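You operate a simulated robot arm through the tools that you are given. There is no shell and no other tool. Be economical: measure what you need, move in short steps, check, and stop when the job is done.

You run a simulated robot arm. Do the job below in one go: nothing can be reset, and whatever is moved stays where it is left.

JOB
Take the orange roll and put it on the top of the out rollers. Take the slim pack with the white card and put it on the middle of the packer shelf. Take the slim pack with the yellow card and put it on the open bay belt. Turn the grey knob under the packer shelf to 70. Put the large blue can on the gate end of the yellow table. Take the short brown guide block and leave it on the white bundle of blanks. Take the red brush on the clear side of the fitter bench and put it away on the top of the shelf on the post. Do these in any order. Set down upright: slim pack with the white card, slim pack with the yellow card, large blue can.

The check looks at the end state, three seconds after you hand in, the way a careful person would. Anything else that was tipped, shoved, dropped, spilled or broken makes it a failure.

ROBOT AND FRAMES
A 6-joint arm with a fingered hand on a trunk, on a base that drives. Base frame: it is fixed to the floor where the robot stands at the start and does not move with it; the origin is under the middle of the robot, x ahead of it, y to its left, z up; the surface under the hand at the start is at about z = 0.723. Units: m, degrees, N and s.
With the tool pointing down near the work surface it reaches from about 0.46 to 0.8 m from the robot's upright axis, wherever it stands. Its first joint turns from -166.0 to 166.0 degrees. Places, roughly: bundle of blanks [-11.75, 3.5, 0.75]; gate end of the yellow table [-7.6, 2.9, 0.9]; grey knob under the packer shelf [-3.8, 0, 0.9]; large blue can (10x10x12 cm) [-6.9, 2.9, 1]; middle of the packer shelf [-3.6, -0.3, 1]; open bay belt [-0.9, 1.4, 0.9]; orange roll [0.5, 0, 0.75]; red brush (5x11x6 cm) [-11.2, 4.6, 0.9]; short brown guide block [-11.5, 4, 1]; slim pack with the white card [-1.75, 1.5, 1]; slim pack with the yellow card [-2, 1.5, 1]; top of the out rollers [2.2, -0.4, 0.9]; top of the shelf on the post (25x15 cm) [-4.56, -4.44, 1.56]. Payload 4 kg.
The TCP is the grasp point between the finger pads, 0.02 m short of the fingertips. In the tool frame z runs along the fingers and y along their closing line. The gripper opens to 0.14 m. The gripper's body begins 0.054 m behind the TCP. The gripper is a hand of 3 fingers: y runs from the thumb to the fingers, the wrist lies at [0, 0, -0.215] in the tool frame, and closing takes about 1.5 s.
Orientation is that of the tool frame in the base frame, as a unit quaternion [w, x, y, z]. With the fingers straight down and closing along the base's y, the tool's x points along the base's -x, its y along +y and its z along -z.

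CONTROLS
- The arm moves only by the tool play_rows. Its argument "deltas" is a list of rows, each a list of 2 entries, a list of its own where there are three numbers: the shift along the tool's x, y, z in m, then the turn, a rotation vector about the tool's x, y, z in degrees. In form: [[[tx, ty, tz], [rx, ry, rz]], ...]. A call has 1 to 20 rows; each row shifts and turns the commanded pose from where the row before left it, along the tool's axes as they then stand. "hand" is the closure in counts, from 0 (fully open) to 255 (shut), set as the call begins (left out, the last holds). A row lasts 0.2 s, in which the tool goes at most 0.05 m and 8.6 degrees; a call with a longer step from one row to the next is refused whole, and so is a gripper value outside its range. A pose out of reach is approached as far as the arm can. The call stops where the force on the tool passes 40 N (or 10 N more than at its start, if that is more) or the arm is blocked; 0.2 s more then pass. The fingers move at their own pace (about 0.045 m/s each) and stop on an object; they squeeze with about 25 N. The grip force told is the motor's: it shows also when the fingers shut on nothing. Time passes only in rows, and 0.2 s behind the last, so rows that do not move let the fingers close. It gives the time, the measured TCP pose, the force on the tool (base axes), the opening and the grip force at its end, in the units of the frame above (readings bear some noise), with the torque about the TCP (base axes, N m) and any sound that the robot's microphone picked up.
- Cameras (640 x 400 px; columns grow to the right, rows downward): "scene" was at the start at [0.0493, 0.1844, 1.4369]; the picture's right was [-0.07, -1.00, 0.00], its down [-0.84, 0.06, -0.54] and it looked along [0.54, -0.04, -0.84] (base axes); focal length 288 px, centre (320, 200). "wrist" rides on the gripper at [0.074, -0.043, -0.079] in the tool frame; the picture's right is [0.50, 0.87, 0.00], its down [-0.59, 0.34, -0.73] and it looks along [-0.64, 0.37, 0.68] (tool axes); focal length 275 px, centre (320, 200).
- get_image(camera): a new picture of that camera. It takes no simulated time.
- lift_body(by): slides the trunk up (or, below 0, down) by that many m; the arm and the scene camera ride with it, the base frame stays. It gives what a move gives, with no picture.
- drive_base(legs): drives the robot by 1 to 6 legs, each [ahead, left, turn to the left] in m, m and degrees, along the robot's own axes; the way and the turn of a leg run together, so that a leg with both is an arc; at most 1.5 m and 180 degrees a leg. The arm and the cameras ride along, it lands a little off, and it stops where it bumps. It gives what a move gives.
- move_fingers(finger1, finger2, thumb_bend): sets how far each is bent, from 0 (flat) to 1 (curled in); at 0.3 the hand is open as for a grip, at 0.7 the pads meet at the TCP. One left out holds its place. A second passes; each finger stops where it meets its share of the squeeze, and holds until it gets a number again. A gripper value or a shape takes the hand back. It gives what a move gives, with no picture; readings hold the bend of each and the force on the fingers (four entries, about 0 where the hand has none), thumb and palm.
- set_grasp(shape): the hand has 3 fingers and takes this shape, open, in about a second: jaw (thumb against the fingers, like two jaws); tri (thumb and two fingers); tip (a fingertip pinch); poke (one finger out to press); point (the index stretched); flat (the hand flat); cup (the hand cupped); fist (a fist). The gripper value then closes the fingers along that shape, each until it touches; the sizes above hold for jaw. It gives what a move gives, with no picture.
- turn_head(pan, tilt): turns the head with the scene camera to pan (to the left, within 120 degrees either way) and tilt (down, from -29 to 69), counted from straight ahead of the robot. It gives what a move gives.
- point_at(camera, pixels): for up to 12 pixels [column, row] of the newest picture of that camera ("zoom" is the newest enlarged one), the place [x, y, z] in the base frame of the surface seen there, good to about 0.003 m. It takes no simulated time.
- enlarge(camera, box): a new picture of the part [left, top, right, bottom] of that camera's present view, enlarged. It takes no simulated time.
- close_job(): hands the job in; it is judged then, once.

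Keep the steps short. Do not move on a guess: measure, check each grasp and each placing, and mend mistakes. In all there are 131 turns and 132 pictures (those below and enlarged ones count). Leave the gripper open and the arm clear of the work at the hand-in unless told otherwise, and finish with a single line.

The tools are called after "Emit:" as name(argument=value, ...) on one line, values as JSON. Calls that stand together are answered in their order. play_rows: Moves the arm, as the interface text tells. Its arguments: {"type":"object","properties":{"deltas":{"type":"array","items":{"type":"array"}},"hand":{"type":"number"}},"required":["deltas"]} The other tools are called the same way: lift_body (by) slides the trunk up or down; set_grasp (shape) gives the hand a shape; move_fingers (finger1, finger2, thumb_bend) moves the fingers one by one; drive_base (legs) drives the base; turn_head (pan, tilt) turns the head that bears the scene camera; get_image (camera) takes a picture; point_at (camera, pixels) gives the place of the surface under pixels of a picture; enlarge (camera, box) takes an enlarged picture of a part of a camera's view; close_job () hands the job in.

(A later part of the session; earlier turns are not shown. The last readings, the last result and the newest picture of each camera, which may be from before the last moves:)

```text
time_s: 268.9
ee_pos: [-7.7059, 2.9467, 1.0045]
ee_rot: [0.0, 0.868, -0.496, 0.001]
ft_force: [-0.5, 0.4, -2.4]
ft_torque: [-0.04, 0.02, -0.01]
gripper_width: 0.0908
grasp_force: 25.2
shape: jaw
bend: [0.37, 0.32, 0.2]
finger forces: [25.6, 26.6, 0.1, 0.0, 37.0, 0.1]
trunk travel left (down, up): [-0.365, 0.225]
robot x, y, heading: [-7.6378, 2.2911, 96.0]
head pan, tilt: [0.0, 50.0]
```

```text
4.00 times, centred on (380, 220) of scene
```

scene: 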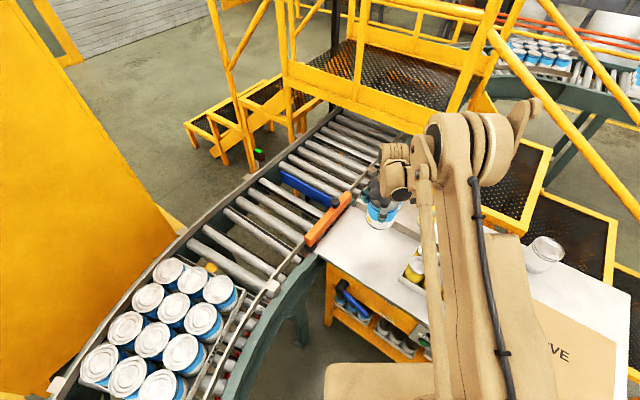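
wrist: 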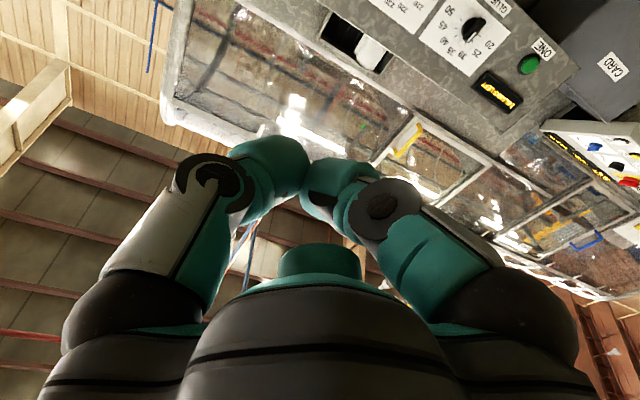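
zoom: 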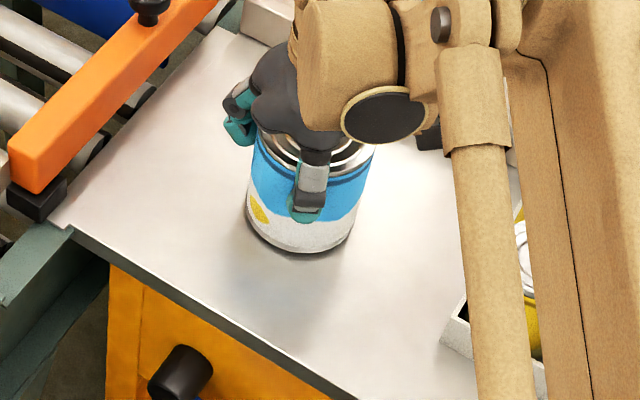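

It hangs a few mm above the table. I lower until contact.

Emit:
play_rows(deltas=[[[0, 0, 0.003], [0, 0, 0]], [[0, 0, 0.003], [0, 0, 0]], [[0, 0, 0], [0, 0, 0]]])

Emit:
play_rows(deltas=[[[0, 0, 0.002], [0, 0, 0]], [[0, 0, 0], [0, 0, 0]]])

Emit:
play_rows(deltas=[[[0, 0, 0.001], [0, 0, 0]], [[0, 0, 0], [0, 0, 0]]])

```text
time_s: 269.7
ee_pos: [-7.7065, 2.9476, 0.9965]
ee_rot: [0.0, 0.868, -0.496, 0.001]
ft_force: [-0.4, -0.1, -2.6]
ft_torque: [-0.05, 0.03, 0.03]
gripper_width: 0.0909
grasp_force: 24.8
shape: jaw
bend: [0.37, 0.32, 0.2]
finger forces: [25.6, 26.6, 0.0, 0.1, 37.1, 0.0]
trunk travel left (down, up): [-0.365, 0.225]
robot x, y, heading: [-7.6348, 2.2951, 95.9]
head pan, tilt: [0.0, 50.0]
```

```text
time_s: 270.3
ee_pos: [-7.7059, 2.9472, 0.9976]
ee_rot: [0.0, 0.868, -0.496, 0.001]
ft_force: [-0.6, 4.6, 14.4]
ft_torque: [-0.08, 0.24, -0.04]
gripper_width: 0.0907
grasp_force: 24.8
shape: jaw
bend: [0.37, 0.32, 0.2]
finger forces: [26.7, 27.0, 0.1, 0.0, 40.7, 0.1]
trunk travel left (down, up): [-0.365, 0.225]
robot x, y, heading: [-7.637, 2.2947, 95.7]
head pan, tilt: [0.0, 50.0]
```

```text
time_s: 270.9
ee_pos: [-7.7052, 2.9458, 0.9954]
ee_rot: [0.001, 0.868, -0.497, 0.001]
ft_force: [1.4, 8.5, 24.0]
ft_torque: [0.01, 0.23, -0.08]
gripper_width: 0.0911
grasp_force: 25.5
shape: jaw
bend: [0.37, 0.32, 0.2]
finger forces: [27.8, 27.1, 0.1, 0.1, 43.9, 0.1]
trunk travel left (down, up): [-0.365, 0.225]
robot x, y, heading: [-7.6353, 2.2911, 96.1]
head pan, tilt: [0.0, 50.0]
```

Seated. I ease 2 mm and spread the fingers flat.

Emit:
play_rows(deltas=[[[0, 0, -0.002], [0, 0, 0]], [[0, 0, 0], [0, 0, 0]]])

Emit:
move_fingers(finger1=0.0, finger2=0.0, thumb_bend=0.0)

Emit:
lift_body(by=0.02)

Emit:
enlarge(camera="scene", box=[320, 170, 440, 270])

```text
time_s: 271.5
ee_pos: [-7.7077, 2.9461, 0.9977]
ee_rot: [0.001, 0.868, -0.496, 0.001]
ft_force: [0.5, 0.2, 1.7]
ft_torque: [-0.06, 0.14, 0.04]
gripper_width: 0.0911
grasp_force: 25.5
shape: jaw
bend: [0.37, 0.32, 0.2]
finger forces: [27.5, 27.3, 0.0, 0.0, 38.8, 0.1]
trunk travel left (down, up): [-0.365, 0.225]
robot x, y, heading: [-7.6342, 2.2938, 95.9]
head pan, tilt: [0.0, 50.0]
```

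```text
time_s: 272.5
ee_pos: [-7.7054, 2.9484, 0.9981]
ee_rot: [0.001, 0.868, -0.497, 0.002]
ft_force: [-0.2, -0.5, -0.5]
ft_torque: [0.03, 0.03, 0.0]
gripper_width: 0.1525
grasp_force: 0.1
shape: fingers
bend: [0.0, 0.0, 0.0]
finger forces: [0.0, 0.1, 0.1, 0.0, 0.1, 0.0]
trunk travel left (down, up): [-0.365, 0.225]
robot x, y, heading: [-7.6362, 2.2968, 96.0]
head pan, tilt: [0.0, 50.0]
```

```text
time_s: 273.2
ee_pos: [-7.7075, 2.9481, 1.0182]
ee_rot: [0.001, 0.868, -0.496, 0.001]
ft_force: [0.2, 0.8, -0.2]
ft_torque: [0.01, 0.01, -0.01]
gripper_width: 0.1526
grasp_force: 0.1
shape: fingers
bend: [0.0, 0.0, 0.0]
finger forces: [0.0, 0.0, 0.0, 0.1, 0.0, 0.0]
trunk travel left (down, up): [-0.385, 0.205]
robot x, y, heading: [-7.6342, 2.2951, 96.1]
head pan, tilt: [0.0, 50.0]
```

```text
4.00 times, centred on (380, 220) of scene
```

zoom: 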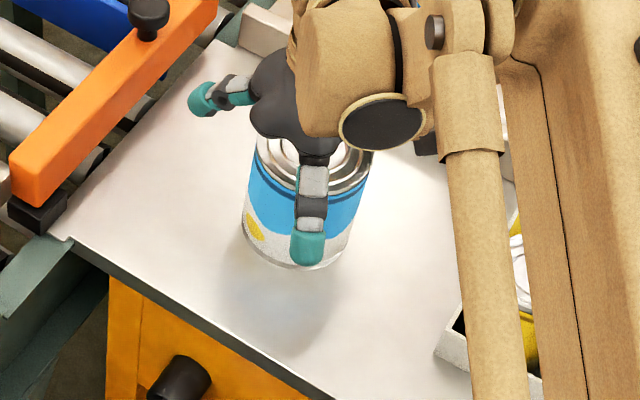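

The can stands free at the gate end. I raise, pull the arm in, and start the long drive: out of the loop, then round the south end of the line to reach the fitter bench in the west.

Emit:
lift_body(by=0.16)

Emit:
play_rows(deltas=[[[0.036, 0.0166, 0], [0, 0, 0]], [[0.036, 0.0166, 0], [0, 0, 0]], [[0.036, 0.0166, 0], [0, 0, 0]], [[0.036, 0.0166, 0], [0, 0, 0]]], hand=25)

Emit:
turn_head(pan=100, tilt=8)

Emit:
get_image(camera="scene")

Emit:
drive_base(legs=[[-0.57, -0.68, 0], [-0.036, -1.3, 0], [-0.5, -1.2, 0], [-0.5, -1.2, 0], [0, 0, -129.5], [1.4, 0, 0]])

```text
time_s: 275.0
ee_pos: [-7.7059, 2.9479, 1.1783]
ee_rot: [0.001, 0.868, -0.496, 0.002]
ft_force: [-0.1, 0.7, -1.4]
ft_torque: [0.01, -0.03, 0.02]
gripper_width: 0.1529
grasp_force: 0.0
shape: fingers
bend: [0.0, 0.0, 0.0]
finger forces: [0.0, 0.0, 0.0, 0.1, 0.0, 0.0]
trunk travel left (down, up): [-0.545, 0.045]
robot x, y, heading: [-7.6375, 2.29, 96.0]
head pan, tilt: [0.0, 50.0]
```

```text
time_s: 276.0
ee_pos: [-7.6926, 2.808, 1.1891]
ee_rot: [0.001, 0.868, -0.497, 0.002]
ft_force: [-0.4, 0.9, 0.2]
ft_torque: [0.02, -0.02, -0.01]
gripper_width: 0.1265
grasp_force: 0.1
shape: jaw
bend: [0.24, 0.24, 0.23]
finger forces: [0.0, 0.0, 0.1, 0.0, 0.0, 0.0]
out of reach, approached as far as the arm can: row 4
trunk travel left (down, up): [-0.545, 0.045]
robot x, y, heading: [-7.6351, 2.2937, 96.1]
head pan, tilt: [0.0, 50.0]
```

```text
time_s: 277.8
ee_pos: [-7.6925, 2.8094, 1.1895]
ee_rot: [0.001, 0.868, -0.496, 0.002]
ft_force: [-0.1, 0.5, -0.8]
ft_torque: [-0.01, -0.03, 0.02]
gripper_width: 0.1264
grasp_force: 0.0
shape: jaw
bend: [0.24, 0.24, 0.23]
finger forces: [0.0, 0.0, 0.1, 0.0, 0.1, 0.0]
trunk travel left (down, up): [-0.545, 0.045]
robot x, y, heading: [-7.6334, 2.2921, 95.9]
head pan, tilt: [100.0, 8.0]
```

```text
28 pictures are left
```

scene: 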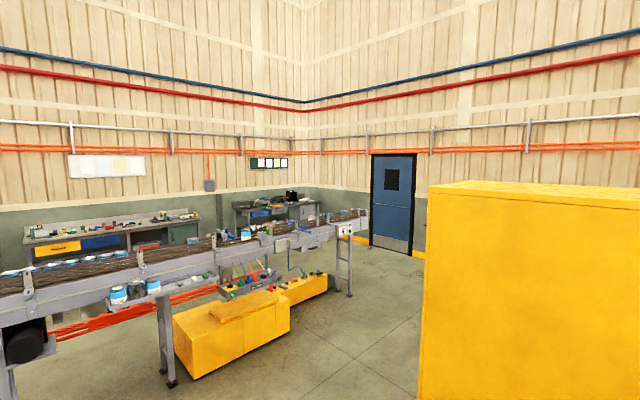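

```text
time_s: 312.9
ee_pos: [-1.4546, 0.2458, 1.1891]
ee_rot: [-0.003, 0.065, 0.998, 0.0]
ft_force: [-0.3, 0.9, 0.3]
ft_torque: [-0.03, 0.01, 0.01]
gripper_width: 0.1264
grasp_force: 0.0
shape: jaw
bend: [0.24, 0.24, 0.23]
finger forces: [0.0, 0.0, 0.0, 0.0, 0.0, 0.0]
trunk travel left (down, up): [-0.545, 0.045]
robot x, y, heading: [-1.8961, 0.5193, -31.9]
head pan, tilt: [100.0, 8.0]
```

I continue along the lane, then turn south between the fitter machine and the rail.

Emit:
drive_base(legs=[[1.1, -0.45, 0], [1.1, 0.03, 0], [1.1, 0.03, 0], [0, 0, -88.5], [1.3, 0, 0], [1.3, 0, 0]])

Emit:
turn_head(pan=45, tilt=12)

Emit:
turn_head(pan=-45, tilt=15)

Emit:
get_image(camera="scene")

Emit:
point_at(camera="scene", pixels=[[100, 200], [160, 180], [220, 180], [280, 180], [340, 180], [400, 180], [460, 200], [520, 220], [100, 260], [220, 260], [340, 260], [460, 280]])

```text
time_s: 345.2
ee_pos: [-0.784, -4.2607, 1.189]
ee_rot: [-0.001, 0.732, 0.681, 0.002]
ft_force: [0.1, 0.2, 0.2]
ft_torque: [-0.01, 0.0, 0.01]
gripper_width: 0.1262
grasp_force: 0.0
shape: jaw
bend: [0.24, 0.24, 0.23]
finger forces: [0.1, 0.0, 0.0, 0.0, 0.1, 0.1]
trunk travel left (down, up): [-0.545, 0.045]
robot x, y, heading: [-0.5356, -3.8049, -118.7]
head pan, tilt: [100.0, 8.0]
```

```text
time_s: 346.4
ee_pos: [-0.7836, -4.2611, 1.1902]
ee_rot: [-0.001, 0.732, 0.682, 0.002]
ft_force: [0.3, 0.5, 0.2]
ft_torque: [-0.01, 0.01, 0.02]
gripper_width: 0.1263
grasp_force: 0.0
shape: jaw
bend: [0.24, 0.24, 0.23]
finger forces: [0.0, 0.1, 0.0, 0.1, 0.1, 0.0]
trunk travel left (down, up): [-0.545, 0.045]
robot x, y, heading: [-0.5377, -3.803, -118.9]
head pan, tilt: [45.0, 12.0]
```

```text
time_s: 348.1
ee_pos: [-0.7838, -4.2612, 1.1888]
ee_rot: [-0.002, 0.732, 0.681, 0.001]
ft_force: [-0.1, -0.8, 0.3]
ft_torque: [-0.01, -0.02, 0.0]
gripper_width: 0.1262
grasp_force: 0.0
shape: jaw
bend: [0.24, 0.24, 0.23]
finger forces: [0.1, 0.0, 0.0, 0.1, 0.0, 0.0]
trunk travel left (down, up): [-0.545, 0.045]
robot x, y, heading: [-0.5355, -3.8022, -118.6]
head pan, tilt: [-45.0, 15.0]
```

```text
27 pictures are left
```

scene: 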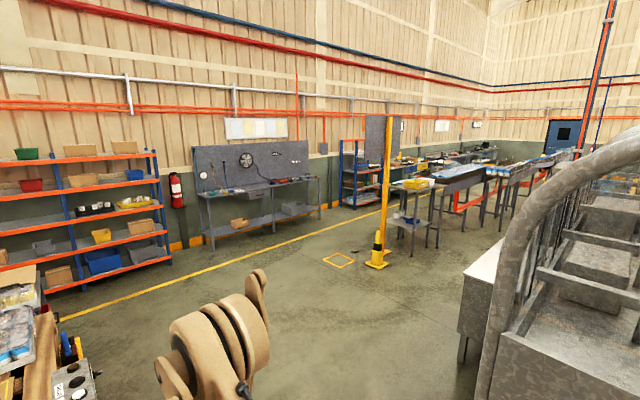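

```text
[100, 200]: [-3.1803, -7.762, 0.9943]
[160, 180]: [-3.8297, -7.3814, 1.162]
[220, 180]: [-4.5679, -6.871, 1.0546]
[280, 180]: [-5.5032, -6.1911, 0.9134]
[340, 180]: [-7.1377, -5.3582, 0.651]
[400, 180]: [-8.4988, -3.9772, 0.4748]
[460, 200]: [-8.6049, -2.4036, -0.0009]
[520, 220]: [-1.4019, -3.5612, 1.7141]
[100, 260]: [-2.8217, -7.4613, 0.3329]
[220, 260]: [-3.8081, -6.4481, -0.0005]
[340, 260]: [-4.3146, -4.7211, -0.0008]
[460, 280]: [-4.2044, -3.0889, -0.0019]
```

A walkway runs along the wall past the yellow post. I turn to face along it and drive diagonally into the lane, then look.

Emit:
drive_base(legs=[[0, 0, -91.7], [0.62, 0.98, 0], [0.62, 0.98, 0], [0.62, 0.98, 0], [1.4, 0.35, 0], [1.4, 0, 0]])

Emit:
turn_head(pan=-10, tilt=12)

Emit:
get_image(camera="scene")

Emit:
point_at(camera="scene", pixels=[[100, 220], [160, 200], [220, 200], [280, 200], [340, 200], [400, 200], [460, 200], [320, 240], [280, 260], [240, 230], [370, 180], [300, 180]])

```text
time_s: 382.1
ee_pos: [-6.6678, -4.2859, 1.1887]
ee_rot: [0.0, 1.0, -0.025, 0.002]
ft_force: [-0.4, 0.3, -1.3]
ft_torque: [-0.02, 0.01, 0.03]
gripper_width: 0.1266
grasp_force: 0.0
shape: jaw
bend: [0.24, 0.24, 0.23]
finger forces: [0.0, 0.1, 0.0, 0.0, 0.1, 0.0]
trunk travel left (down, up): [-0.545, 0.045]
robot x, y, heading: [-6.2032, -4.5233, 152.4]
head pan, tilt: [-45.0, 15.0]
```

```text
time_s: 383.1
ee_pos: [-6.6674, -4.2869, 1.1895]
ee_rot: [0.001, 1.0, -0.026, 0.003]
ft_force: [0.7, 0.6, 0.9]
ft_torque: [-0.01, -0.02, -0.02]
gripper_width: 0.1262
grasp_force: 0.1
shape: jaw
bend: [0.24, 0.24, 0.23]
finger forces: [0.0, 0.0, 0.0, 0.1, 0.0, 0.0]
trunk travel left (down, up): [-0.545, 0.045]
robot x, y, heading: [-6.2038, -4.524, 152.4]
head pan, tilt: [-10.0, 12.0]
```

```text
26 pictures are left
```

scene: 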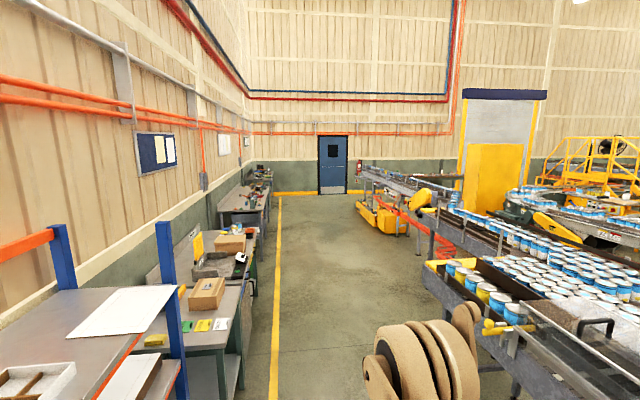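

```text
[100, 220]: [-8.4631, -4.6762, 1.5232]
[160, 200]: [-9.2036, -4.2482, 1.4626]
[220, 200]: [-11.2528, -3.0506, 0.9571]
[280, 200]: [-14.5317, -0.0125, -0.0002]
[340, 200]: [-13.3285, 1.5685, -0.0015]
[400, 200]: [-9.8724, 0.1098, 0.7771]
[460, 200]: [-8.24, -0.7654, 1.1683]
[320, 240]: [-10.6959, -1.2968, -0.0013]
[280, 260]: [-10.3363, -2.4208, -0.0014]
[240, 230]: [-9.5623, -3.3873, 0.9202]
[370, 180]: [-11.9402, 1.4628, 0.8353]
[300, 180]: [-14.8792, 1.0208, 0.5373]
```

The lane is clear up to the blue door, with the conveyor's end at (-11.9, 1.5). I drive there and look to the right.

Emit:
drive_base(legs=[[1.39, -0.125, 0], [1.39, -0.125, 0], [1.39, -0.125, 0], [1.39, -0.125, 0], [1.35, -0.65, 0], [1.35, -0.65, 0]])

Emit:
turn_head(pan=-85, tilt=18)

Emit:
get_image(camera="scene")

Emit:
point_at(camera="scene", pixels=[[80, 200], [140, 200], [200, 200], [260, 200], [320, 200], [380, 200], [440, 200], [500, 220], [200, 260], [320, 260], [260, 160], [380, 160]])

```text
time_s: 424.0
ee_pos: [-13.2917, 1.0494, 1.1879]
ee_rot: [0.0, 1.0, -0.013, 0.003]
ft_force: [0.3, 0.7, 0.8]
ft_torque: [0.0, -0.02, -0.01]
gripper_width: 0.1264
grasp_force: 0.0
shape: jaw
bend: [0.24, 0.24, 0.23]
finger forces: [0.0, 0.0, 0.0, 0.1, 0.0, 0.0]
trunk travel left (down, up): [-0.545, 0.045]
robot x, y, heading: [-12.8264, 0.8172, 154.4]
head pan, tilt: [-10.0, 12.0]
```

```text
time_s: 425.5
ee_pos: [-13.2908, 1.0491, 1.1885]
ee_rot: [0.0, 1.0, -0.012, 0.002]
ft_force: [-0.7, -0.3, 0.3]
ft_torque: [-0.01, -0.03, 0.0]
gripper_width: 0.1264
grasp_force: 0.1
shape: jaw
bend: [0.24, 0.24, 0.23]
finger forces: [0.0, 0.0, 0.0, 0.1, 0.0, 0.0]
trunk travel left (down, up): [-0.545, 0.045]
robot x, y, heading: [-12.822, 0.8237, 153.7]
head pan, tilt: [-85.0, 18.0]
```

```text
25 pictures are left
```

scene: 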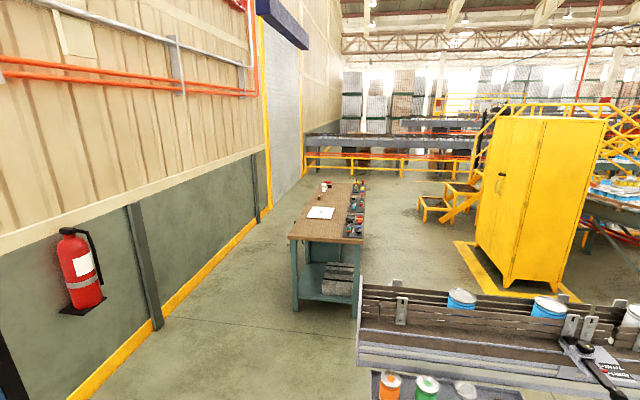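

```text
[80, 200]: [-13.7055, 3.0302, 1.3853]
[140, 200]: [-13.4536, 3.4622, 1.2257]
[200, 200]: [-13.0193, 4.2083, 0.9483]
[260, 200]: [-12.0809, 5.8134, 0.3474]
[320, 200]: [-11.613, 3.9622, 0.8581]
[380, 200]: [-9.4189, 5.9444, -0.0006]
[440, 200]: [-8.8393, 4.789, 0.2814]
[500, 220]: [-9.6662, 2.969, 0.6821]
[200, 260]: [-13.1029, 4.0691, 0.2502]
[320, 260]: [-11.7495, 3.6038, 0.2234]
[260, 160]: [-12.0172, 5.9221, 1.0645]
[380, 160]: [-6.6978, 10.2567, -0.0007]
```

The bench with the tools stands at (-11.6, 4), with an aisle between it and the wall. I drive into the aisle facing the bench and look.

Emit:
drive_base(legs=[[0, 0, 175.9], [-1.1, 0, 0], [0, 1.16, 0], [0, 1.16, 0], [0, 1.16, 0]])

Emit:
turn_head(pan=5, tilt=45)

Emit:
get_image(camera="scene")

Emit:
point_at(camera="scene", pixels=[[100, 120], [180, 120], [260, 120], [340, 120], [420, 120], [500, 120], [180, 180], [260, 180], [340, 180], [420, 180], [500, 180], [320, 240]])

```text
time_s: 454.9
ee_pos: [-11.645, 4.1675, 1.1877]
ee_rot: [-0.003, 0.039, 0.999, 0.0]
ft_force: [0.2, 0.1, 1.0]
ft_torque: [-0.01, -0.01, 0.02]
gripper_width: 0.1262
grasp_force: 0.1
shape: jaw
bend: [0.24, 0.24, 0.23]
finger forces: [0.0, 0.0, 0.0, 0.1, 0.0, 0.0]
trunk travel left (down, up): [-0.545, 0.045]
robot x, y, heading: [-12.1022, 4.4182, -28.9]
head pan, tilt: [-85.0, 18.0]
```

```text
time_s: 456.5
ee_pos: [-11.6441, 4.1688, 1.1881]
ee_rot: [-0.002, 0.039, 0.999, -0.001]
ft_force: [-0.6, -0.5, 0.4]
ft_torque: [0.0, 0.02, 0.0]
gripper_width: 0.1261
grasp_force: 0.2
shape: jaw
bend: [0.24, 0.24, 0.23]
finger forces: [0.0, 0.0, 0.0, 0.0, 0.0, 0.0]
trunk travel left (down, up): [-0.545, 0.045]
robot x, y, heading: [-12.0997, 4.4195, -29.0]
head pan, tilt: [5.0, 45.0]
```

```text
24 pictures are left
```

scene: 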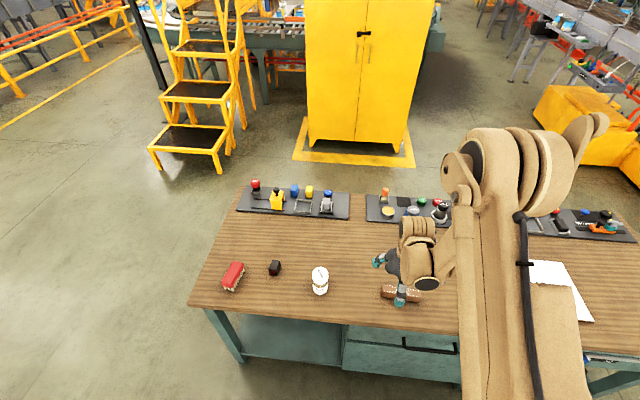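

```text
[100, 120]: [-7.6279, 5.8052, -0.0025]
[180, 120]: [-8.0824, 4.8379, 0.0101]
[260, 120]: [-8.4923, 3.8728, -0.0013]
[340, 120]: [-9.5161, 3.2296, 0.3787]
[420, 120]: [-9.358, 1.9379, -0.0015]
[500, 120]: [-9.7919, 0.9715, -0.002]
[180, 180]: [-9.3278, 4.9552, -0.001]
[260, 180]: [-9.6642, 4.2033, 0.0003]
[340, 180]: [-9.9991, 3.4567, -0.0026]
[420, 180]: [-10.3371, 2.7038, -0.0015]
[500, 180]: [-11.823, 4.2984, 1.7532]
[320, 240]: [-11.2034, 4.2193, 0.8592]
```

I see the red brush at (232,275), the brown block at (400,293) and a white stack at (560,290). I enlarge and measure all three.

Emit:
enlarge(camera="scene", box=[500, 230, 640, 340])

Emit:
point_at(camera="scene", pixels=[[232, 272], [240, 264], [225, 288], [228, 268], [240, 280], [382, 292], [420, 292], [400, 285], [390, 300], [550, 270], [570, 300], [545, 300]])

Emit:
enlarge(camera="scene", box=[200, 240, 440, 320])

Emit:
point_at(camera="zoom", pixels=[[490, 135], [585, 145], [490, 155], [580, 165], [530, 130], [70, 80], [110, 60], [95, 105], [60, 115], [85, 70], [75, 125], [540, 150]])

```text
3.64 times, centred on (570, 285) of scene
```

zoom: 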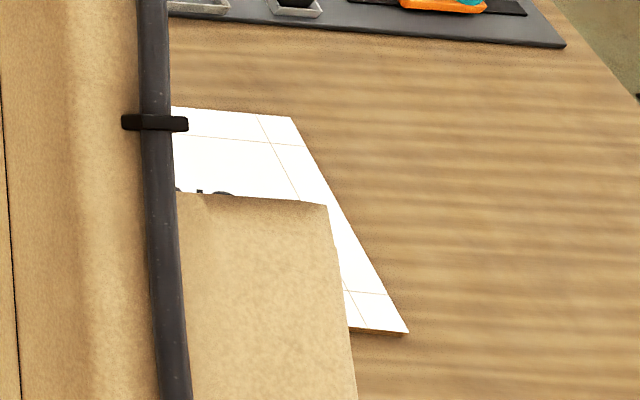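

```text
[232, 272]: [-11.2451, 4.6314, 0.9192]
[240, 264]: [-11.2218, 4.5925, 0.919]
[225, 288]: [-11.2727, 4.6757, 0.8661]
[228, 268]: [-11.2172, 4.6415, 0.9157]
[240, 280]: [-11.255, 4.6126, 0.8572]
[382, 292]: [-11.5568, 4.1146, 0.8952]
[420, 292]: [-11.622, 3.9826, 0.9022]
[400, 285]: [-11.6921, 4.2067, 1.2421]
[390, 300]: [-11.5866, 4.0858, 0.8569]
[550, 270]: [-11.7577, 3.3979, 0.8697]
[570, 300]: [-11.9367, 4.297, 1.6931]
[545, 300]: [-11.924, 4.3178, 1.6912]
```

```text
2.67 times, centred on (320, 280) of scene
```

zoom: 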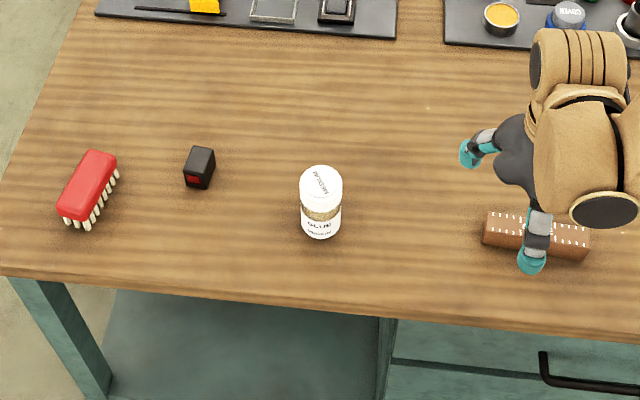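

```text
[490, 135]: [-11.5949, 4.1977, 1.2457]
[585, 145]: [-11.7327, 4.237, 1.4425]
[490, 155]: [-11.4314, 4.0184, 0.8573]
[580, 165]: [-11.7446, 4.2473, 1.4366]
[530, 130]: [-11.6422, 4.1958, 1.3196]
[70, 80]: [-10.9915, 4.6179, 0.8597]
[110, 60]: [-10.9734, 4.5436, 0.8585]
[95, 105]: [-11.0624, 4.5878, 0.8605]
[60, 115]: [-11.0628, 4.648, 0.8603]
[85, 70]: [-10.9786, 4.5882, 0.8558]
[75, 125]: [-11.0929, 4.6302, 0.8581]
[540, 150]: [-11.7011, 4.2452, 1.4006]
```

The brown block is about 0.15 m long, along the bench, centred at (-11.567, 4.038), top 0.90. The white bundle lies on the bench near (-11.76, 3.40), z 0.87. I turn to heading 0, move over the block with the hand closing across it, and lower partway.

Emit:
drive_base(legs=[[0, 0, 29], [-0.14, -0.38, 0]])

Emit:
play_rows(deltas=[[[-0.0319, -0.0145, 0], [0, 0, 0]], [[-0.0319, -0.0145, 0], [0, 0, 0]], [[-0.0319, -0.0145, 0], [0, 0, 0]], [[-0.0319, -0.0145, 0], [0, 0, 0]], [[0, 0, 0], [0, 0, -7]], [[0, 0, 0], [0, 0, -7]], [[0, 0, 0], [0, 0, -7]], [[0, 0, 0], [0, 0, -7]], [[0, 0, 0], [0, 0, -7]], [[0, 0, 0], [0, 0, 0]]])

Emit:
lift_body(by=-0.18)

Emit:
turn_head(pan=-10, tilt=52)

Emit:
get_image(camera="scene")

Emit:
get_image(camera="wrist")

```text
time_s: 460.5
ee_pos: [-11.7191, 4.0412, 1.1891]
ee_rot: [-0.003, -0.216, 0.976, 0.0]
ft_force: [-0.3, 0.0, 0.0]
ft_torque: [0.03, 0.0, 0.0]
gripper_width: 0.1264
grasp_force: 0.0
shape: jaw
bend: [0.24, 0.24, 0.23]
finger forces: [0.1, 0.0, 0.0, 0.0, 0.1, 0.0]
trunk travel left (down, up): [-0.545, 0.045]
robot x, y, heading: [-12.2393, 4.0338, 0.7]
head pan, tilt: [5.0, 45.0]
```

```text
time_s: 462.7
ee_pos: [-11.5801, 4.0426, 1.1875]
ee_rot: [-0.002, -0.501, 0.865, 0.001]
ft_force: [-0.1, -0.2, -0.4]
ft_torque: [0.01, 0.01, 0.01]
gripper_width: 0.1262
grasp_force: 0.0
shape: jaw
bend: [0.24, 0.24, 0.23]
finger forces: [0.1, 0.0, 0.0, 0.1, 0.0, 0.0]
trunk travel left (down, up): [-0.545, 0.045]
robot x, y, heading: [-12.2361, 4.0348, 0.3]
head pan, tilt: [5.0, 45.0]
```

```text
time_s: 464.7
ee_pos: [-11.5786, 4.043, 1.0077]
ee_rot: [-0.002, -0.5, 0.866, 0.001]
ft_force: [0.2, 0.2, -0.5]
ft_torque: [0.03, -0.01, -0.03]
gripper_width: 0.1263
grasp_force: 0.1
shape: jaw
bend: [0.24, 0.24, 0.23]
finger forces: [0.0, 0.0, 0.0, 0.1, 0.0, 0.0]
trunk travel left (down, up): [-0.365, 0.225]
robot x, y, heading: [-12.2372, 4.0345, 0.4]
head pan, tilt: [5.0, 45.0]
```

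```text
time_s: 465.5
ee_pos: [-11.5784, 4.0414, 1.0081]
ee_rot: [-0.003, -0.5, 0.866, 0.0]
ft_force: [-0.3, -0.7, -0.3]
ft_torque: [0.02, -0.01, -0.02]
gripper_width: 0.1263
grasp_force: 0.0
shape: jaw
bend: [0.24, 0.24, 0.23]
finger forces: [0.0, 0.0, 0.0, 0.1, 0.0, 0.0]
trunk travel left (down, up): [-0.365, 0.225]
robot x, y, heading: [-12.2355, 4.0363, 0.5]
head pan, tilt: [-10.0, 52.0]
```

```text
21 pictures are left
```

scene: 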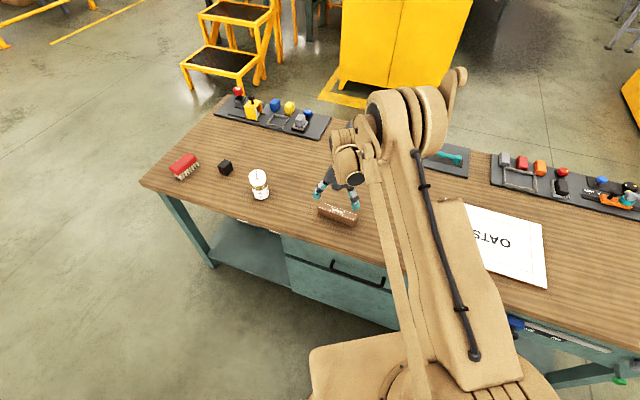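

```text
20 pictures are left
```

wrist: 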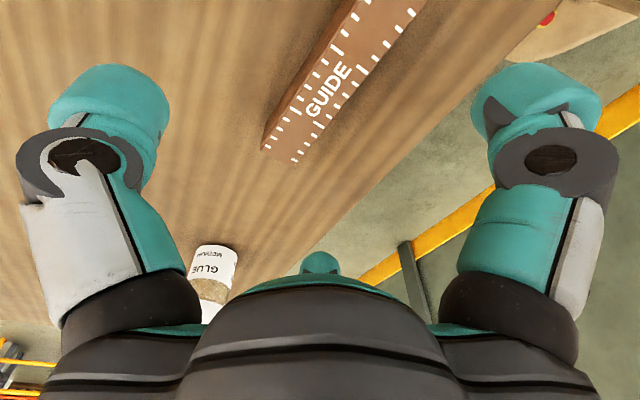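

I measure the GUIDE block from the wrist view and the OATS bundle from the scene.

Emit:
point_at(camera="wrist", pixels=[[272, 140], [298, 155], [350, 30], [395, 50], [320, 90], [370, 60], [335, 60], [280, 148]])

Emit:
point_at(camera="scene", pixels=[[470, 210], [540, 225], [545, 285], [490, 265], [510, 240], [525, 250], [185, 165], [172, 172], [195, 157], [180, 180], [195, 172], [188, 158]])

```text
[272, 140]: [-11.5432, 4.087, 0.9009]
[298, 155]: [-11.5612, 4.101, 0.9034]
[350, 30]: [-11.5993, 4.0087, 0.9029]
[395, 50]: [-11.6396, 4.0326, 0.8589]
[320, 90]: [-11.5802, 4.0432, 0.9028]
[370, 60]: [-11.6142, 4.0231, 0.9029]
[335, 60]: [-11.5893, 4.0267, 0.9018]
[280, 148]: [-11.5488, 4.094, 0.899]
```

```text
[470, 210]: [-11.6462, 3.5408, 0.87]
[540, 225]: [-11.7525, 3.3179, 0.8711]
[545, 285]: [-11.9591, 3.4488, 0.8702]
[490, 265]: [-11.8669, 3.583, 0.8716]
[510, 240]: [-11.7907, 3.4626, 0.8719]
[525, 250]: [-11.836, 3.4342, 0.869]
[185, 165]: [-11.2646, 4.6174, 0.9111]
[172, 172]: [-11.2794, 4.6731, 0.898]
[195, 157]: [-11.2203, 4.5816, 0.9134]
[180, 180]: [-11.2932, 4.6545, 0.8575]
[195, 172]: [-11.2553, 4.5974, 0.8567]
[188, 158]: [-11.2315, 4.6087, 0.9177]
```

The block is 3.5 cm wide, centred at u=-12.034. I shift 2.45 cm so the gap is over it, descend, close, lift 10 cm and look.

Emit:
play_rows(deltas=[[[0.005, 0.0245, 0.03], [0, 0, 0]], [[0, 0, 0.03], [0, 0, 0]], [[0, 0, 0.03], [0, 0, 0]], [[0, 0, 0.02], [0, 0, 0]], [[0, 0, 0.009], [0, 0, 0]], [[0, 0, 0], [0, 0, 0]]])

Emit:
play_rows(deltas=[[[0, 0, 0], [0, 0, 0]], [[0, 0, 0], [0, 0, 0]], [[0, 0, 0], [0, 0, 0]], [[0, 0, 0], [0, 0, 0]], [[0, 0, 0], [0, 0, 0]], [[0, 0, 0], [0, 0, 0]], [[0, 0, 0], [0, 0, 0]], [[0, 0, 0], [0, 0, 0]], [[0, 0, 0], [0, 0, 0]], [[0, 0, 0], [0, 0, 0]]], hand=255)

Emit:
lift_body(by=0.1)

Emit:
get_image(camera="scene")

```text
time_s: 466.9
ee_pos: [-11.6046, 4.051, 0.8897]
ee_rot: [-0.002, -0.5, 0.866, 0.001]
ft_force: [-0.2, 0.1, -1.0]
ft_torque: [-0.02, 0.0, 0.0]
gripper_width: 0.1264
grasp_force: 0.0
shape: jaw
bend: [0.24, 0.24, 0.23]
finger forces: [0.0, 0.0, 0.1, 0.0, 0.0, 0.0]
trunk travel left (down, up): [-0.365, 0.225]
robot x, y, heading: [-12.237, 4.0337, 0.5]
head pan, tilt: [-10.0, 52.0]
```

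```text
time_s: 469.1
ee_pos: [-11.6043, 4.0511, 0.889]
ee_rot: [-0.002, -0.499, 0.866, 0.0]
ft_force: [0.5, -0.4, -0.2]
ft_torque: [0.02, 0.03, -0.03]
gripper_width: 0.0302
grasp_force: 25.2
shape: jaw
bend: [0.72, 0.72, 0.34]
finger forces: [21.1, 24.0, 0.1, 0.0, 28.9, 0.0]
trunk travel left (down, up): [-0.365, 0.225]
robot x, y, heading: [-12.2365, 4.0347, 0.3]
head pan, tilt: [-10.0, 52.0]
```

```text
time_s: 470.4
ee_pos: [-11.6043, 4.0518, 0.9887]
ee_rot: [-0.003, -0.5, 0.866, 0.0]
ft_force: [-1.0, -0.4, -2.1]
ft_torque: [0.02, 0.05, 0.04]
gripper_width: 0.0303
grasp_force: 25.3
shape: jaw
bend: [0.72, 0.72, 0.34]
finger forces: [21.4, 24.0, 0.0, 0.1, 28.8, 0.0]
trunk travel left (down, up): [-0.465, 0.125]
robot x, y, heading: [-12.2367, 4.0345, 0.5]
head pan, tilt: [-10.0, 52.0]
```

```text
19 pictures are left
```

scene: 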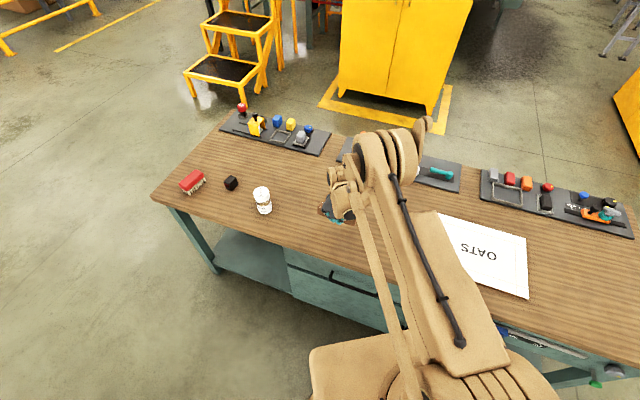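

The block is held. I drive so it hangs over the middle of the OATS bundle, and lower to just above.

Emit:
drive_base(legs=[[-0.222, -0.548, 0]])

Emit:
lift_body(by=-0.08)

Emit:
play_rows(deltas=[[[0, 0, 0.003], [0, 0, 0]], [[0, 0, 0], [0, 0, 0]]])

Emit:
play_rows(deltas=[[[0, 0, 0.003], [0, 0, 0]], [[0, 0, 0], [0, 0, 0]]])

Emit:
get_image(camera="scene")

```text
time_s: 473.7
ee_pos: [-11.8276, 3.5045, 0.9894]
ee_rot: [-0.002, -0.495, 0.869, 0.0]
ft_force: [-0.1, 0.7, -1.2]
ft_torque: [-0.01, 0.05, 0.01]
gripper_width: 0.0301
grasp_force: 24.9
shape: jaw
bend: [0.72, 0.72, 0.34]
finger forces: [21.4, 24.1, 0.0, 0.0, 28.8, 0.0]
trunk travel left (down, up): [-0.465, 0.125]
robot x, y, heading: [-12.4598, 3.4967, 0.1]
head pan, tilt: [-10.0, 52.0]
```

```text
time_s: 474.9
ee_pos: [-11.828, 3.5048, 0.9097]
ee_rot: [-0.004, -0.495, 0.869, 0.0]
ft_force: [0.4, 0.9, -1.6]
ft_torque: [0.0, 0.04, -0.02]
gripper_width: 0.03
grasp_force: 25.2
shape: jaw
bend: [0.72, 0.72, 0.34]
finger forces: [21.5, 24.1, 0.1, 0.0, 28.9, 0.0]
trunk travel left (down, up): [-0.385, 0.205]
robot x, y, heading: [-12.4625, 3.4905, -0.1]
head pan, tilt: [-10.0, 52.0]
```

```text
time_s: 475.5
ee_pos: [-11.827, 3.506, 0.9065]
ee_rot: [-0.003, -0.495, 0.869, 0.001]
ft_force: [-0.5, -0.5, -1.6]
ft_torque: [0.01, 0.05, -0.03]
gripper_width: 0.0297
grasp_force: 24.9
shape: jaw
bend: [0.72, 0.72, 0.34]
finger forces: [21.5, 24.3, 0.0, 0.1, 28.9, 0.1]
trunk travel left (down, up): [-0.385, 0.205]
robot x, y, heading: [-12.4661, 3.4959, 0.1]
head pan, tilt: [-10.0, 52.0]
```

```text
time_s: 476.1
ee_pos: [-11.8278, 3.506, 0.9054]
ee_rot: [-0.002, -0.495, 0.869, 0.001]
ft_force: [-0.8, 0.1, -2.6]
ft_torque: [0.0, 0.07, 0.03]
gripper_width: 0.0301
grasp_force: 25.2
shape: jaw
bend: [0.72, 0.72, 0.34]
finger forces: [21.5, 24.1, 0.0, 0.0, 28.8, 0.0]
trunk travel left (down, up): [-0.385, 0.205]
robot x, y, heading: [-12.4578, 3.4926, 0.0]
head pan, tilt: [-10.0, 52.0]
```

```text
18 pictures are left
```

scene: 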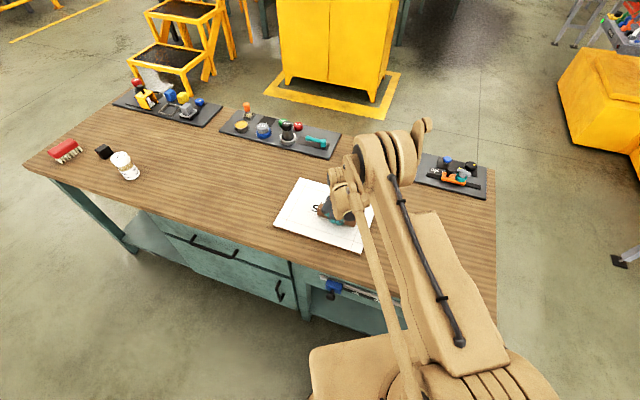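

It is over the bundle. I lower the last mm, release, lift off and check.

Emit:
play_rows(deltas=[[[0, 0, 0.002], [0, 0, 0]], [[0, 0, 0.002], [0, 0, 0]], [[0, 0, 0], [0, 0, 0]]])

Emit:
play_rows(deltas=[[[0, 0, 0], [0, 0, 0]], [[0, 0, 0], [0, 0, 0]], [[0, 0, 0], [0, 0, 0]], [[0, 0, 0], [0, 0, 0]], [[0, 0, 0], [0, 0, 0]], [[0, 0, 0], [0, 0, 0]]], hand=25)

Emit:
lift_body(by=0.2)

Emit:
enlarge(camera="scene", box=[230, 160, 410, 280])

```text
time_s: 476.9
ee_pos: [-11.8273, 3.5058, 0.9055]
ee_rot: [-0.002, -0.495, 0.869, 0.001]
ft_force: [0.7, 0.2, -1.6]
ft_torque: [0.0, 0.04, 0.02]
gripper_width: 0.0301
grasp_force: 25.3
shape: jaw
bend: [0.72, 0.72, 0.34]
finger forces: [21.6, 24.2, 0.1, 0.1, 28.9, 0.0]
out of reach, approached as far as the arm can: row 1
trunk travel left (down, up): [-0.385, 0.205]
robot x, y, heading: [-12.4562, 3.4955, -0.2]
head pan, tilt: [-10.0, 52.0]
```

```text
time_s: 478.3
ee_pos: [-11.8285, 3.5055, 0.905]
ee_rot: [-0.003, -0.495, 0.869, 0.0]
ft_force: [-0.2, 0.4, 0.0]
ft_torque: [-0.03, -0.01, 0.02]
gripper_width: 0.1263
grasp_force: 0.0
shape: jaw
bend: [0.24, 0.24, 0.23]
finger forces: [0.0, 0.1, 0.0, 0.0, 0.0, 0.1]
trunk travel left (down, up): [-0.385, 0.205]
robot x, y, heading: [-12.4587, 3.4948, -0.1]
head pan, tilt: [-10.0, 52.0]
```

```text
time_s: 480.5
ee_pos: [-11.8288, 3.5067, 1.1049]
ee_rot: [-0.002, -0.496, 0.869, 0.001]
ft_force: [0.8, 0.1, -0.4]
ft_torque: [0.03, 0.04, -0.03]
gripper_width: 0.1264
grasp_force: 0.0
shape: jaw
bend: [0.24, 0.24, 0.23]
finger forces: [0.0, 0.0, 0.1, 0.0, 0.0, 0.0]
trunk travel left (down, up): [-0.585, 0.005]
robot x, y, heading: [-12.4609, 3.494, -0.0]
head pan, tilt: [-10.0, 52.0]
```

```text
3.33 times, centred on (320, 220) of scene
```

zoom: 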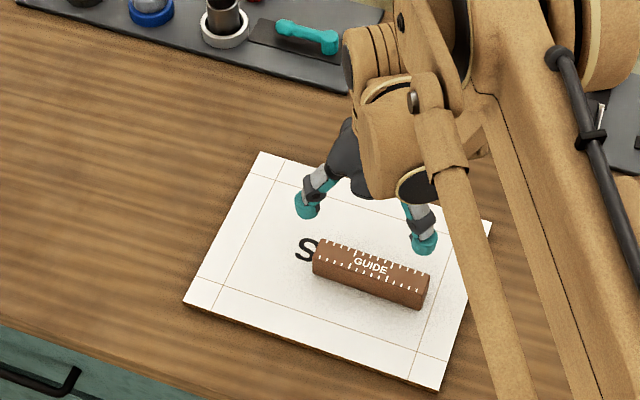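

The block rests on the bundle. Next the brush: centre about (-11.248, 4.628), long axis at 122°, top 0.918. I drive there, turn the hand across it, and check from above.

Emit:
drive_base(legs=[[0, 0, -29], [-0.09, 0.8, 0], [0, 0.779, 0]])

Emit:
play_rows(deltas=[[[0, 0, 0], [0, 0, 7.94]], [[0, 0, 0], [0, 0, 7.94]], [[0, 0, 0], [0, 0, 7.94]], [[0, 0, 0], [0, 0, 7.94]], [[0, 0, 0], [0, 0, 7.94]], [[0, 0, 0], [0, 0, 7.94]], [[0, 0, 0], [0, 0, 7.94]], [[0, 0, 0], [0, 0, 7.94]], [[0, 0, 0], [0, 0, 7.94]], [[0, 0, 0], [0, 0, 7.94]], [[0, 0, 0], [0, 0, 7.94]], [[0.0208, -0.0106, 0], [0, 0, 0]], [[0, 0, 0], [0, 0, 0]]])

Emit:
turn_head(pan=0, tilt=55)

Emit:
get_image(camera="scene")

Emit:
get_image(camera="wrist")

```text
time_s: 490.0
ee_pos: [-11.2074, 4.6181, 1.1051]
ee_rot: [-0.003, -0.263, 0.965, 0.001]
ft_force: [0.2, -0.2, 0.2]
ft_torque: [-0.05, 0.02, 0.01]
gripper_width: 0.1263
grasp_force: 0.0
shape: jaw
bend: [0.24, 0.24, 0.23]
finger forces: [0.0, 0.1, 0.0, 0.0, 0.0, 0.0]
trunk travel left (down, up): [-0.585, 0.005]
robot x, y, heading: [-11.7671, 4.9169, -29.0]
head pan, tilt: [-10.0, 52.0]
```

```text
time_s: 492.8
ee_pos: [-11.2269, 4.6291, 1.1069]
ee_rot: [-0.003, 0.478, 0.879, -0.001]
ft_force: [0.5, -0.3, -0.3]
ft_torque: [-0.01, 0.01, 0.03]
gripper_width: 0.1263
grasp_force: 0.1
shape: jaw
bend: [0.24, 0.24, 0.23]
finger forces: [0.1, 0.0, 0.1, 0.0, 0.1, 0.1]
trunk travel left (down, up): [-0.585, 0.005]
robot x, y, heading: [-11.7678, 4.9163, -29.1]
head pan, tilt: [-10.0, 52.0]
```

```text
time_s: 493.6
ee_pos: [-11.2287, 4.6291, 1.1072]
ee_rot: [-0.003, 0.477, 0.879, -0.001]
ft_force: [-0.2, -1.0, -0.5]
ft_torque: [-0.03, 0.01, 0.04]
gripper_width: 0.1265
grasp_force: 0.1
shape: jaw
bend: [0.24, 0.24, 0.23]
finger forces: [0.0, 0.0, 0.0, 0.0, 0.0, 0.1]
trunk travel left (down, up): [-0.585, 0.005]
robot x, y, heading: [-11.7691, 4.9194, -29.2]
head pan, tilt: [0.0, 55.0]
```

```text
16 pictures are left
```

scene: 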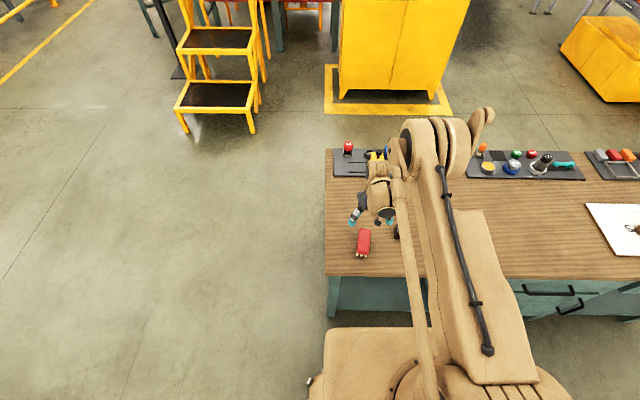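

```text
15 pictures are left
```

wrist: 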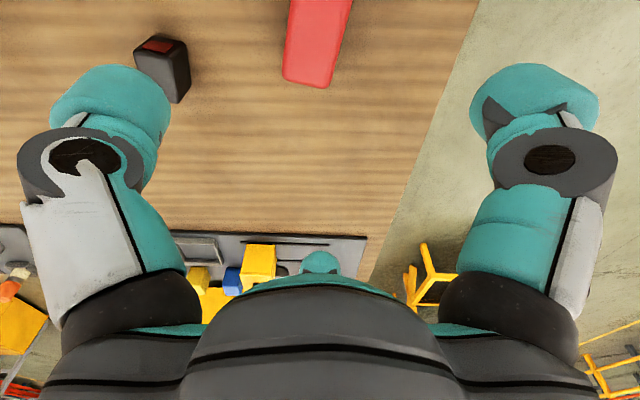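

Emit:
point_at(camera="wrist", pixels=[[286, 74], [328, 80], [310, 40], [293, 8], [345, 8], [308, 78], [320, 5], [165, 65], [180, 80], [188, 60]])

Emit:
point_at(camera="scene", pixels=[[363, 240], [363, 230], [363, 250], [357, 250], [370, 240], [358, 232], [352, 218], [386, 215]])

```text
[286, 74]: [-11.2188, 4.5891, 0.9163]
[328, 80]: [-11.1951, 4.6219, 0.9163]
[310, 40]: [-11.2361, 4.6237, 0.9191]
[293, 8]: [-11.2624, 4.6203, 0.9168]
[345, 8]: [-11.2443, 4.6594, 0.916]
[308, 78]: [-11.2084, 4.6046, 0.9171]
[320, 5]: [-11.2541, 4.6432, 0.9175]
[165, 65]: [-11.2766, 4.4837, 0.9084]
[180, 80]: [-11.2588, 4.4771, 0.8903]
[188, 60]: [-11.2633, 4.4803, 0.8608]
```

```text
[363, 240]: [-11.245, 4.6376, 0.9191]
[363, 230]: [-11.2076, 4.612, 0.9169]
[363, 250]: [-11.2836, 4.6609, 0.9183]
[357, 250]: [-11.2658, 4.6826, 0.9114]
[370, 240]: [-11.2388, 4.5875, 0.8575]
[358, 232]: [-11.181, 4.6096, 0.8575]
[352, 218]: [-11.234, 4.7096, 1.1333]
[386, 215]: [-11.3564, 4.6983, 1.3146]
```

The brush axis is really 144° with centre (-11.249, 4.637). I correct the yaw by 21°, shift, descend, close, lift and look.

Emit:
play_rows(deltas=[[[0, 0, 0], [0, 0, -7]], [[0, 0, 0], [0, 0, -7]], [[0, 0, 0], [0, 0, -7]], [[0.0212, 0.0105, 0], [0, 0, 0]], [[0, 0, 0], [0, 0, 0]]])

Emit:
lift_body(by=-0.2)

Emit:
play_rows(deltas=[[[0, 0, 0.006], [0, 0, 0]], [[0, 0, 0.005], [0, 0, 0]], [[0, 0, 0], [0, 0, 0]]])

Emit:
play_rows(deltas=[[[0, 0, 0], [0, 0, 0]], [[0, 0, 0], [0, 0, 0]], [[0, 0, 0], [0, 0, 0]], [[0, 0, 0], [0, 0, 0]], [[0, 0, 0], [0, 0, 0]], [[0, 0, 0], [0, 0, 0]], [[0, 0, 0], [0, 0, 0]], [[0, 0, 0], [0, 0, 0]], [[0, 0, 0], [0, 0, 0]]], hand=255)

Emit:
lift_body(by=0.2)

Emit:
enlarge(camera="scene", box=[310, 160, 430, 260])

```text
time_s: 494.8
ee_pos: [-11.2377, 4.6492, 1.1058]
ee_rot: [-0.003, 0.309, 0.951, 0.0]
ft_force: [0.2, -0.4, -0.6]
ft_torque: [-0.02, -0.05, -0.04]
gripper_width: 0.1262
grasp_force: 0.0
shape: jaw
bend: [0.24, 0.24, 0.23]
finger forces: [0.0, 0.0, 0.1, 0.0, 0.0, 0.0]
trunk travel left (down, up): [-0.585, 0.005]
robot x, y, heading: [-11.767, 4.916, -29.0]
head pan, tilt: [0.0, 55.0]
```

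```text
time_s: 496.9
ee_pos: [-11.2374, 4.6497, 0.9069]
ee_rot: [-0.003, 0.308, 0.951, 0.0]
ft_force: [-0.5, 0.7, 0.3]
ft_torque: [-0.03, 0.0, -0.01]
gripper_width: 0.1263
grasp_force: 0.1
shape: jaw
bend: [0.24, 0.24, 0.23]
finger forces: [0.0, 0.0, 0.0, 0.1, 0.1, 0.0]
trunk travel left (down, up): [-0.385, 0.205]
robot x, y, heading: [-11.7672, 4.9151, -29.2]
head pan, tilt: [0.0, 55.0]
```

```text
time_s: 497.7
ee_pos: [-11.2383, 4.6493, 0.8955]
ee_rot: [-0.003, 0.309, 0.951, 0.0]
ft_force: [0.7, -0.5, -0.2]
ft_torque: [-0.04, 0.0, 0.01]
gripper_width: 0.1261
grasp_force: 0.1
shape: jaw
bend: [0.24, 0.24, 0.23]
finger forces: [0.0, 0.1, 0.1, 0.0, 0.1, 0.0]
trunk travel left (down, up): [-0.385, 0.205]
robot x, y, heading: [-11.7639, 4.9136, -29.1]
head pan, tilt: [0.0, 55.0]
```

```text
time_s: 499.7
ee_pos: [-11.2379, 4.6494, 0.8952]
ee_rot: [-0.003, 0.309, 0.951, 0.0]
ft_force: [-0.4, 0.2, -0.8]
ft_torque: [0.05, 0.02, 0.03]
gripper_width: 0.0591
grasp_force: 24.6
shape: jaw
bend: [0.41, 0.44, 0.32]
finger forces: [15.8, 21.7, 0.0, 0.0, 29.2, 0.0]
trunk travel left (down, up): [-0.385, 0.205]
robot x, y, heading: [-11.7654, 4.9167, -29.3]
head pan, tilt: [0.0, 55.0]
```

```text
time_s: 501.9
ee_pos: [-11.2391, 4.6486, 1.0951]
ee_rot: [-0.003, 0.309, 0.951, 0.0]
ft_force: [0.4, 0.0, -1.6]
ft_torque: [0.01, -0.03, 0.01]
gripper_width: 0.0592
grasp_force: 25.2
shape: jaw
bend: [0.41, 0.44, 0.32]
finger forces: [15.7, 21.5, 0.1, 0.0, 28.9, 0.1]
trunk travel left (down, up): [-0.585, 0.005]
robot x, y, heading: [-11.7663, 4.917, -29.1]
head pan, tilt: [0.0, 55.0]
```

```text
4.00 times, centred on (370, 210) of scene
```

zoom: 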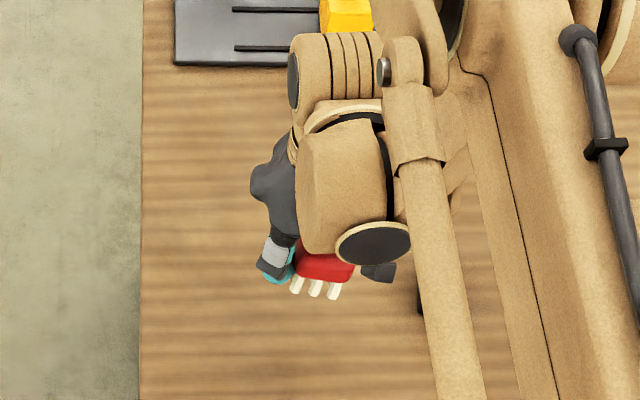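

The brush is held firmly. I drive back out of the aisle and along the lane towards the yellow post.

Emit:
drive_base(legs=[[0, -1.35, -1.3], [0, -1.35, 0], [0, -1.35, 0], [1.2, -0.1, 0], [1.35, -0.5, 0], [1.35, -0.5, 0]])

Emit:
drive_base(legs=[[1.4, -0.03, 0], [1.4, -0.03, 0], [1.4, -0.03, 0], [1.4, -0.03, 0]])

Emit:
turn_head(pan=15, tilt=15)

Emit:
get_image(camera="scene")

```text
time_s: 540.7
ee_pos: [-10.4405, -1.8138, 1.0949]
ee_rot: [-0.002, 0.325, 0.946, 0.0]
ft_force: [-1.2, 0.7, -1.3]
ft_torque: [0.0, 0.0, 0.01]
gripper_width: 0.0592
grasp_force: 25.1
shape: jaw
bend: [0.41, 0.44, 0.32]
finger forces: [15.1, 21.2, 0.0, 0.0, 28.4, 0.0]
trunk travel left (down, up): [-0.585, 0.005]
robot x, y, heading: [-10.9566, -1.529, -31.2]
head pan, tilt: [0.0, 55.0]
```

```text
time_s: 567.2
ee_pos: [-5.6577, -4.6654, 1.0956]
ee_rot: [-0.003, 0.318, 0.948, 0.0]
ft_force: [0.6, 0.1, -1.0]
ft_torque: [0.02, 0.0, 0.02]
gripper_width: 0.0588
grasp_force: 25.1
shape: jaw
bend: [0.42, 0.45, 0.32]
finger forces: [15.2, 22.0, 0.1, 0.0, 28.9, 0.0]
trunk travel left (down, up): [-0.585, 0.005]
robot x, y, heading: [-6.1821, -4.384, -30.5]
head pan, tilt: [0.0, 55.0]
```

```text
time_s: 568.3
ee_pos: [-5.6581, -4.665, 1.0956]
ee_rot: [-0.002, 0.319, 0.948, 0.0]
ft_force: [-0.1, 0.3, -1.0]
ft_torque: [0.01, 0.01, -0.01]
gripper_width: 0.059
grasp_force: 25.3
shape: jaw
bend: [0.42, 0.45, 0.32]
finger forces: [15.1, 22.0, 0.0, 0.0, 29.0, 0.0]
trunk travel left (down, up): [-0.585, 0.005]
robot x, y, heading: [-6.1784, -4.3895, -30.5]
head pan, tilt: [15.0, 15.0]
```

```text
13 pictures are left
```

scene: 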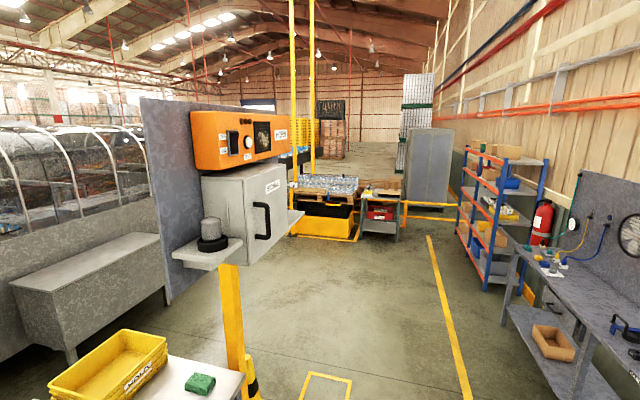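

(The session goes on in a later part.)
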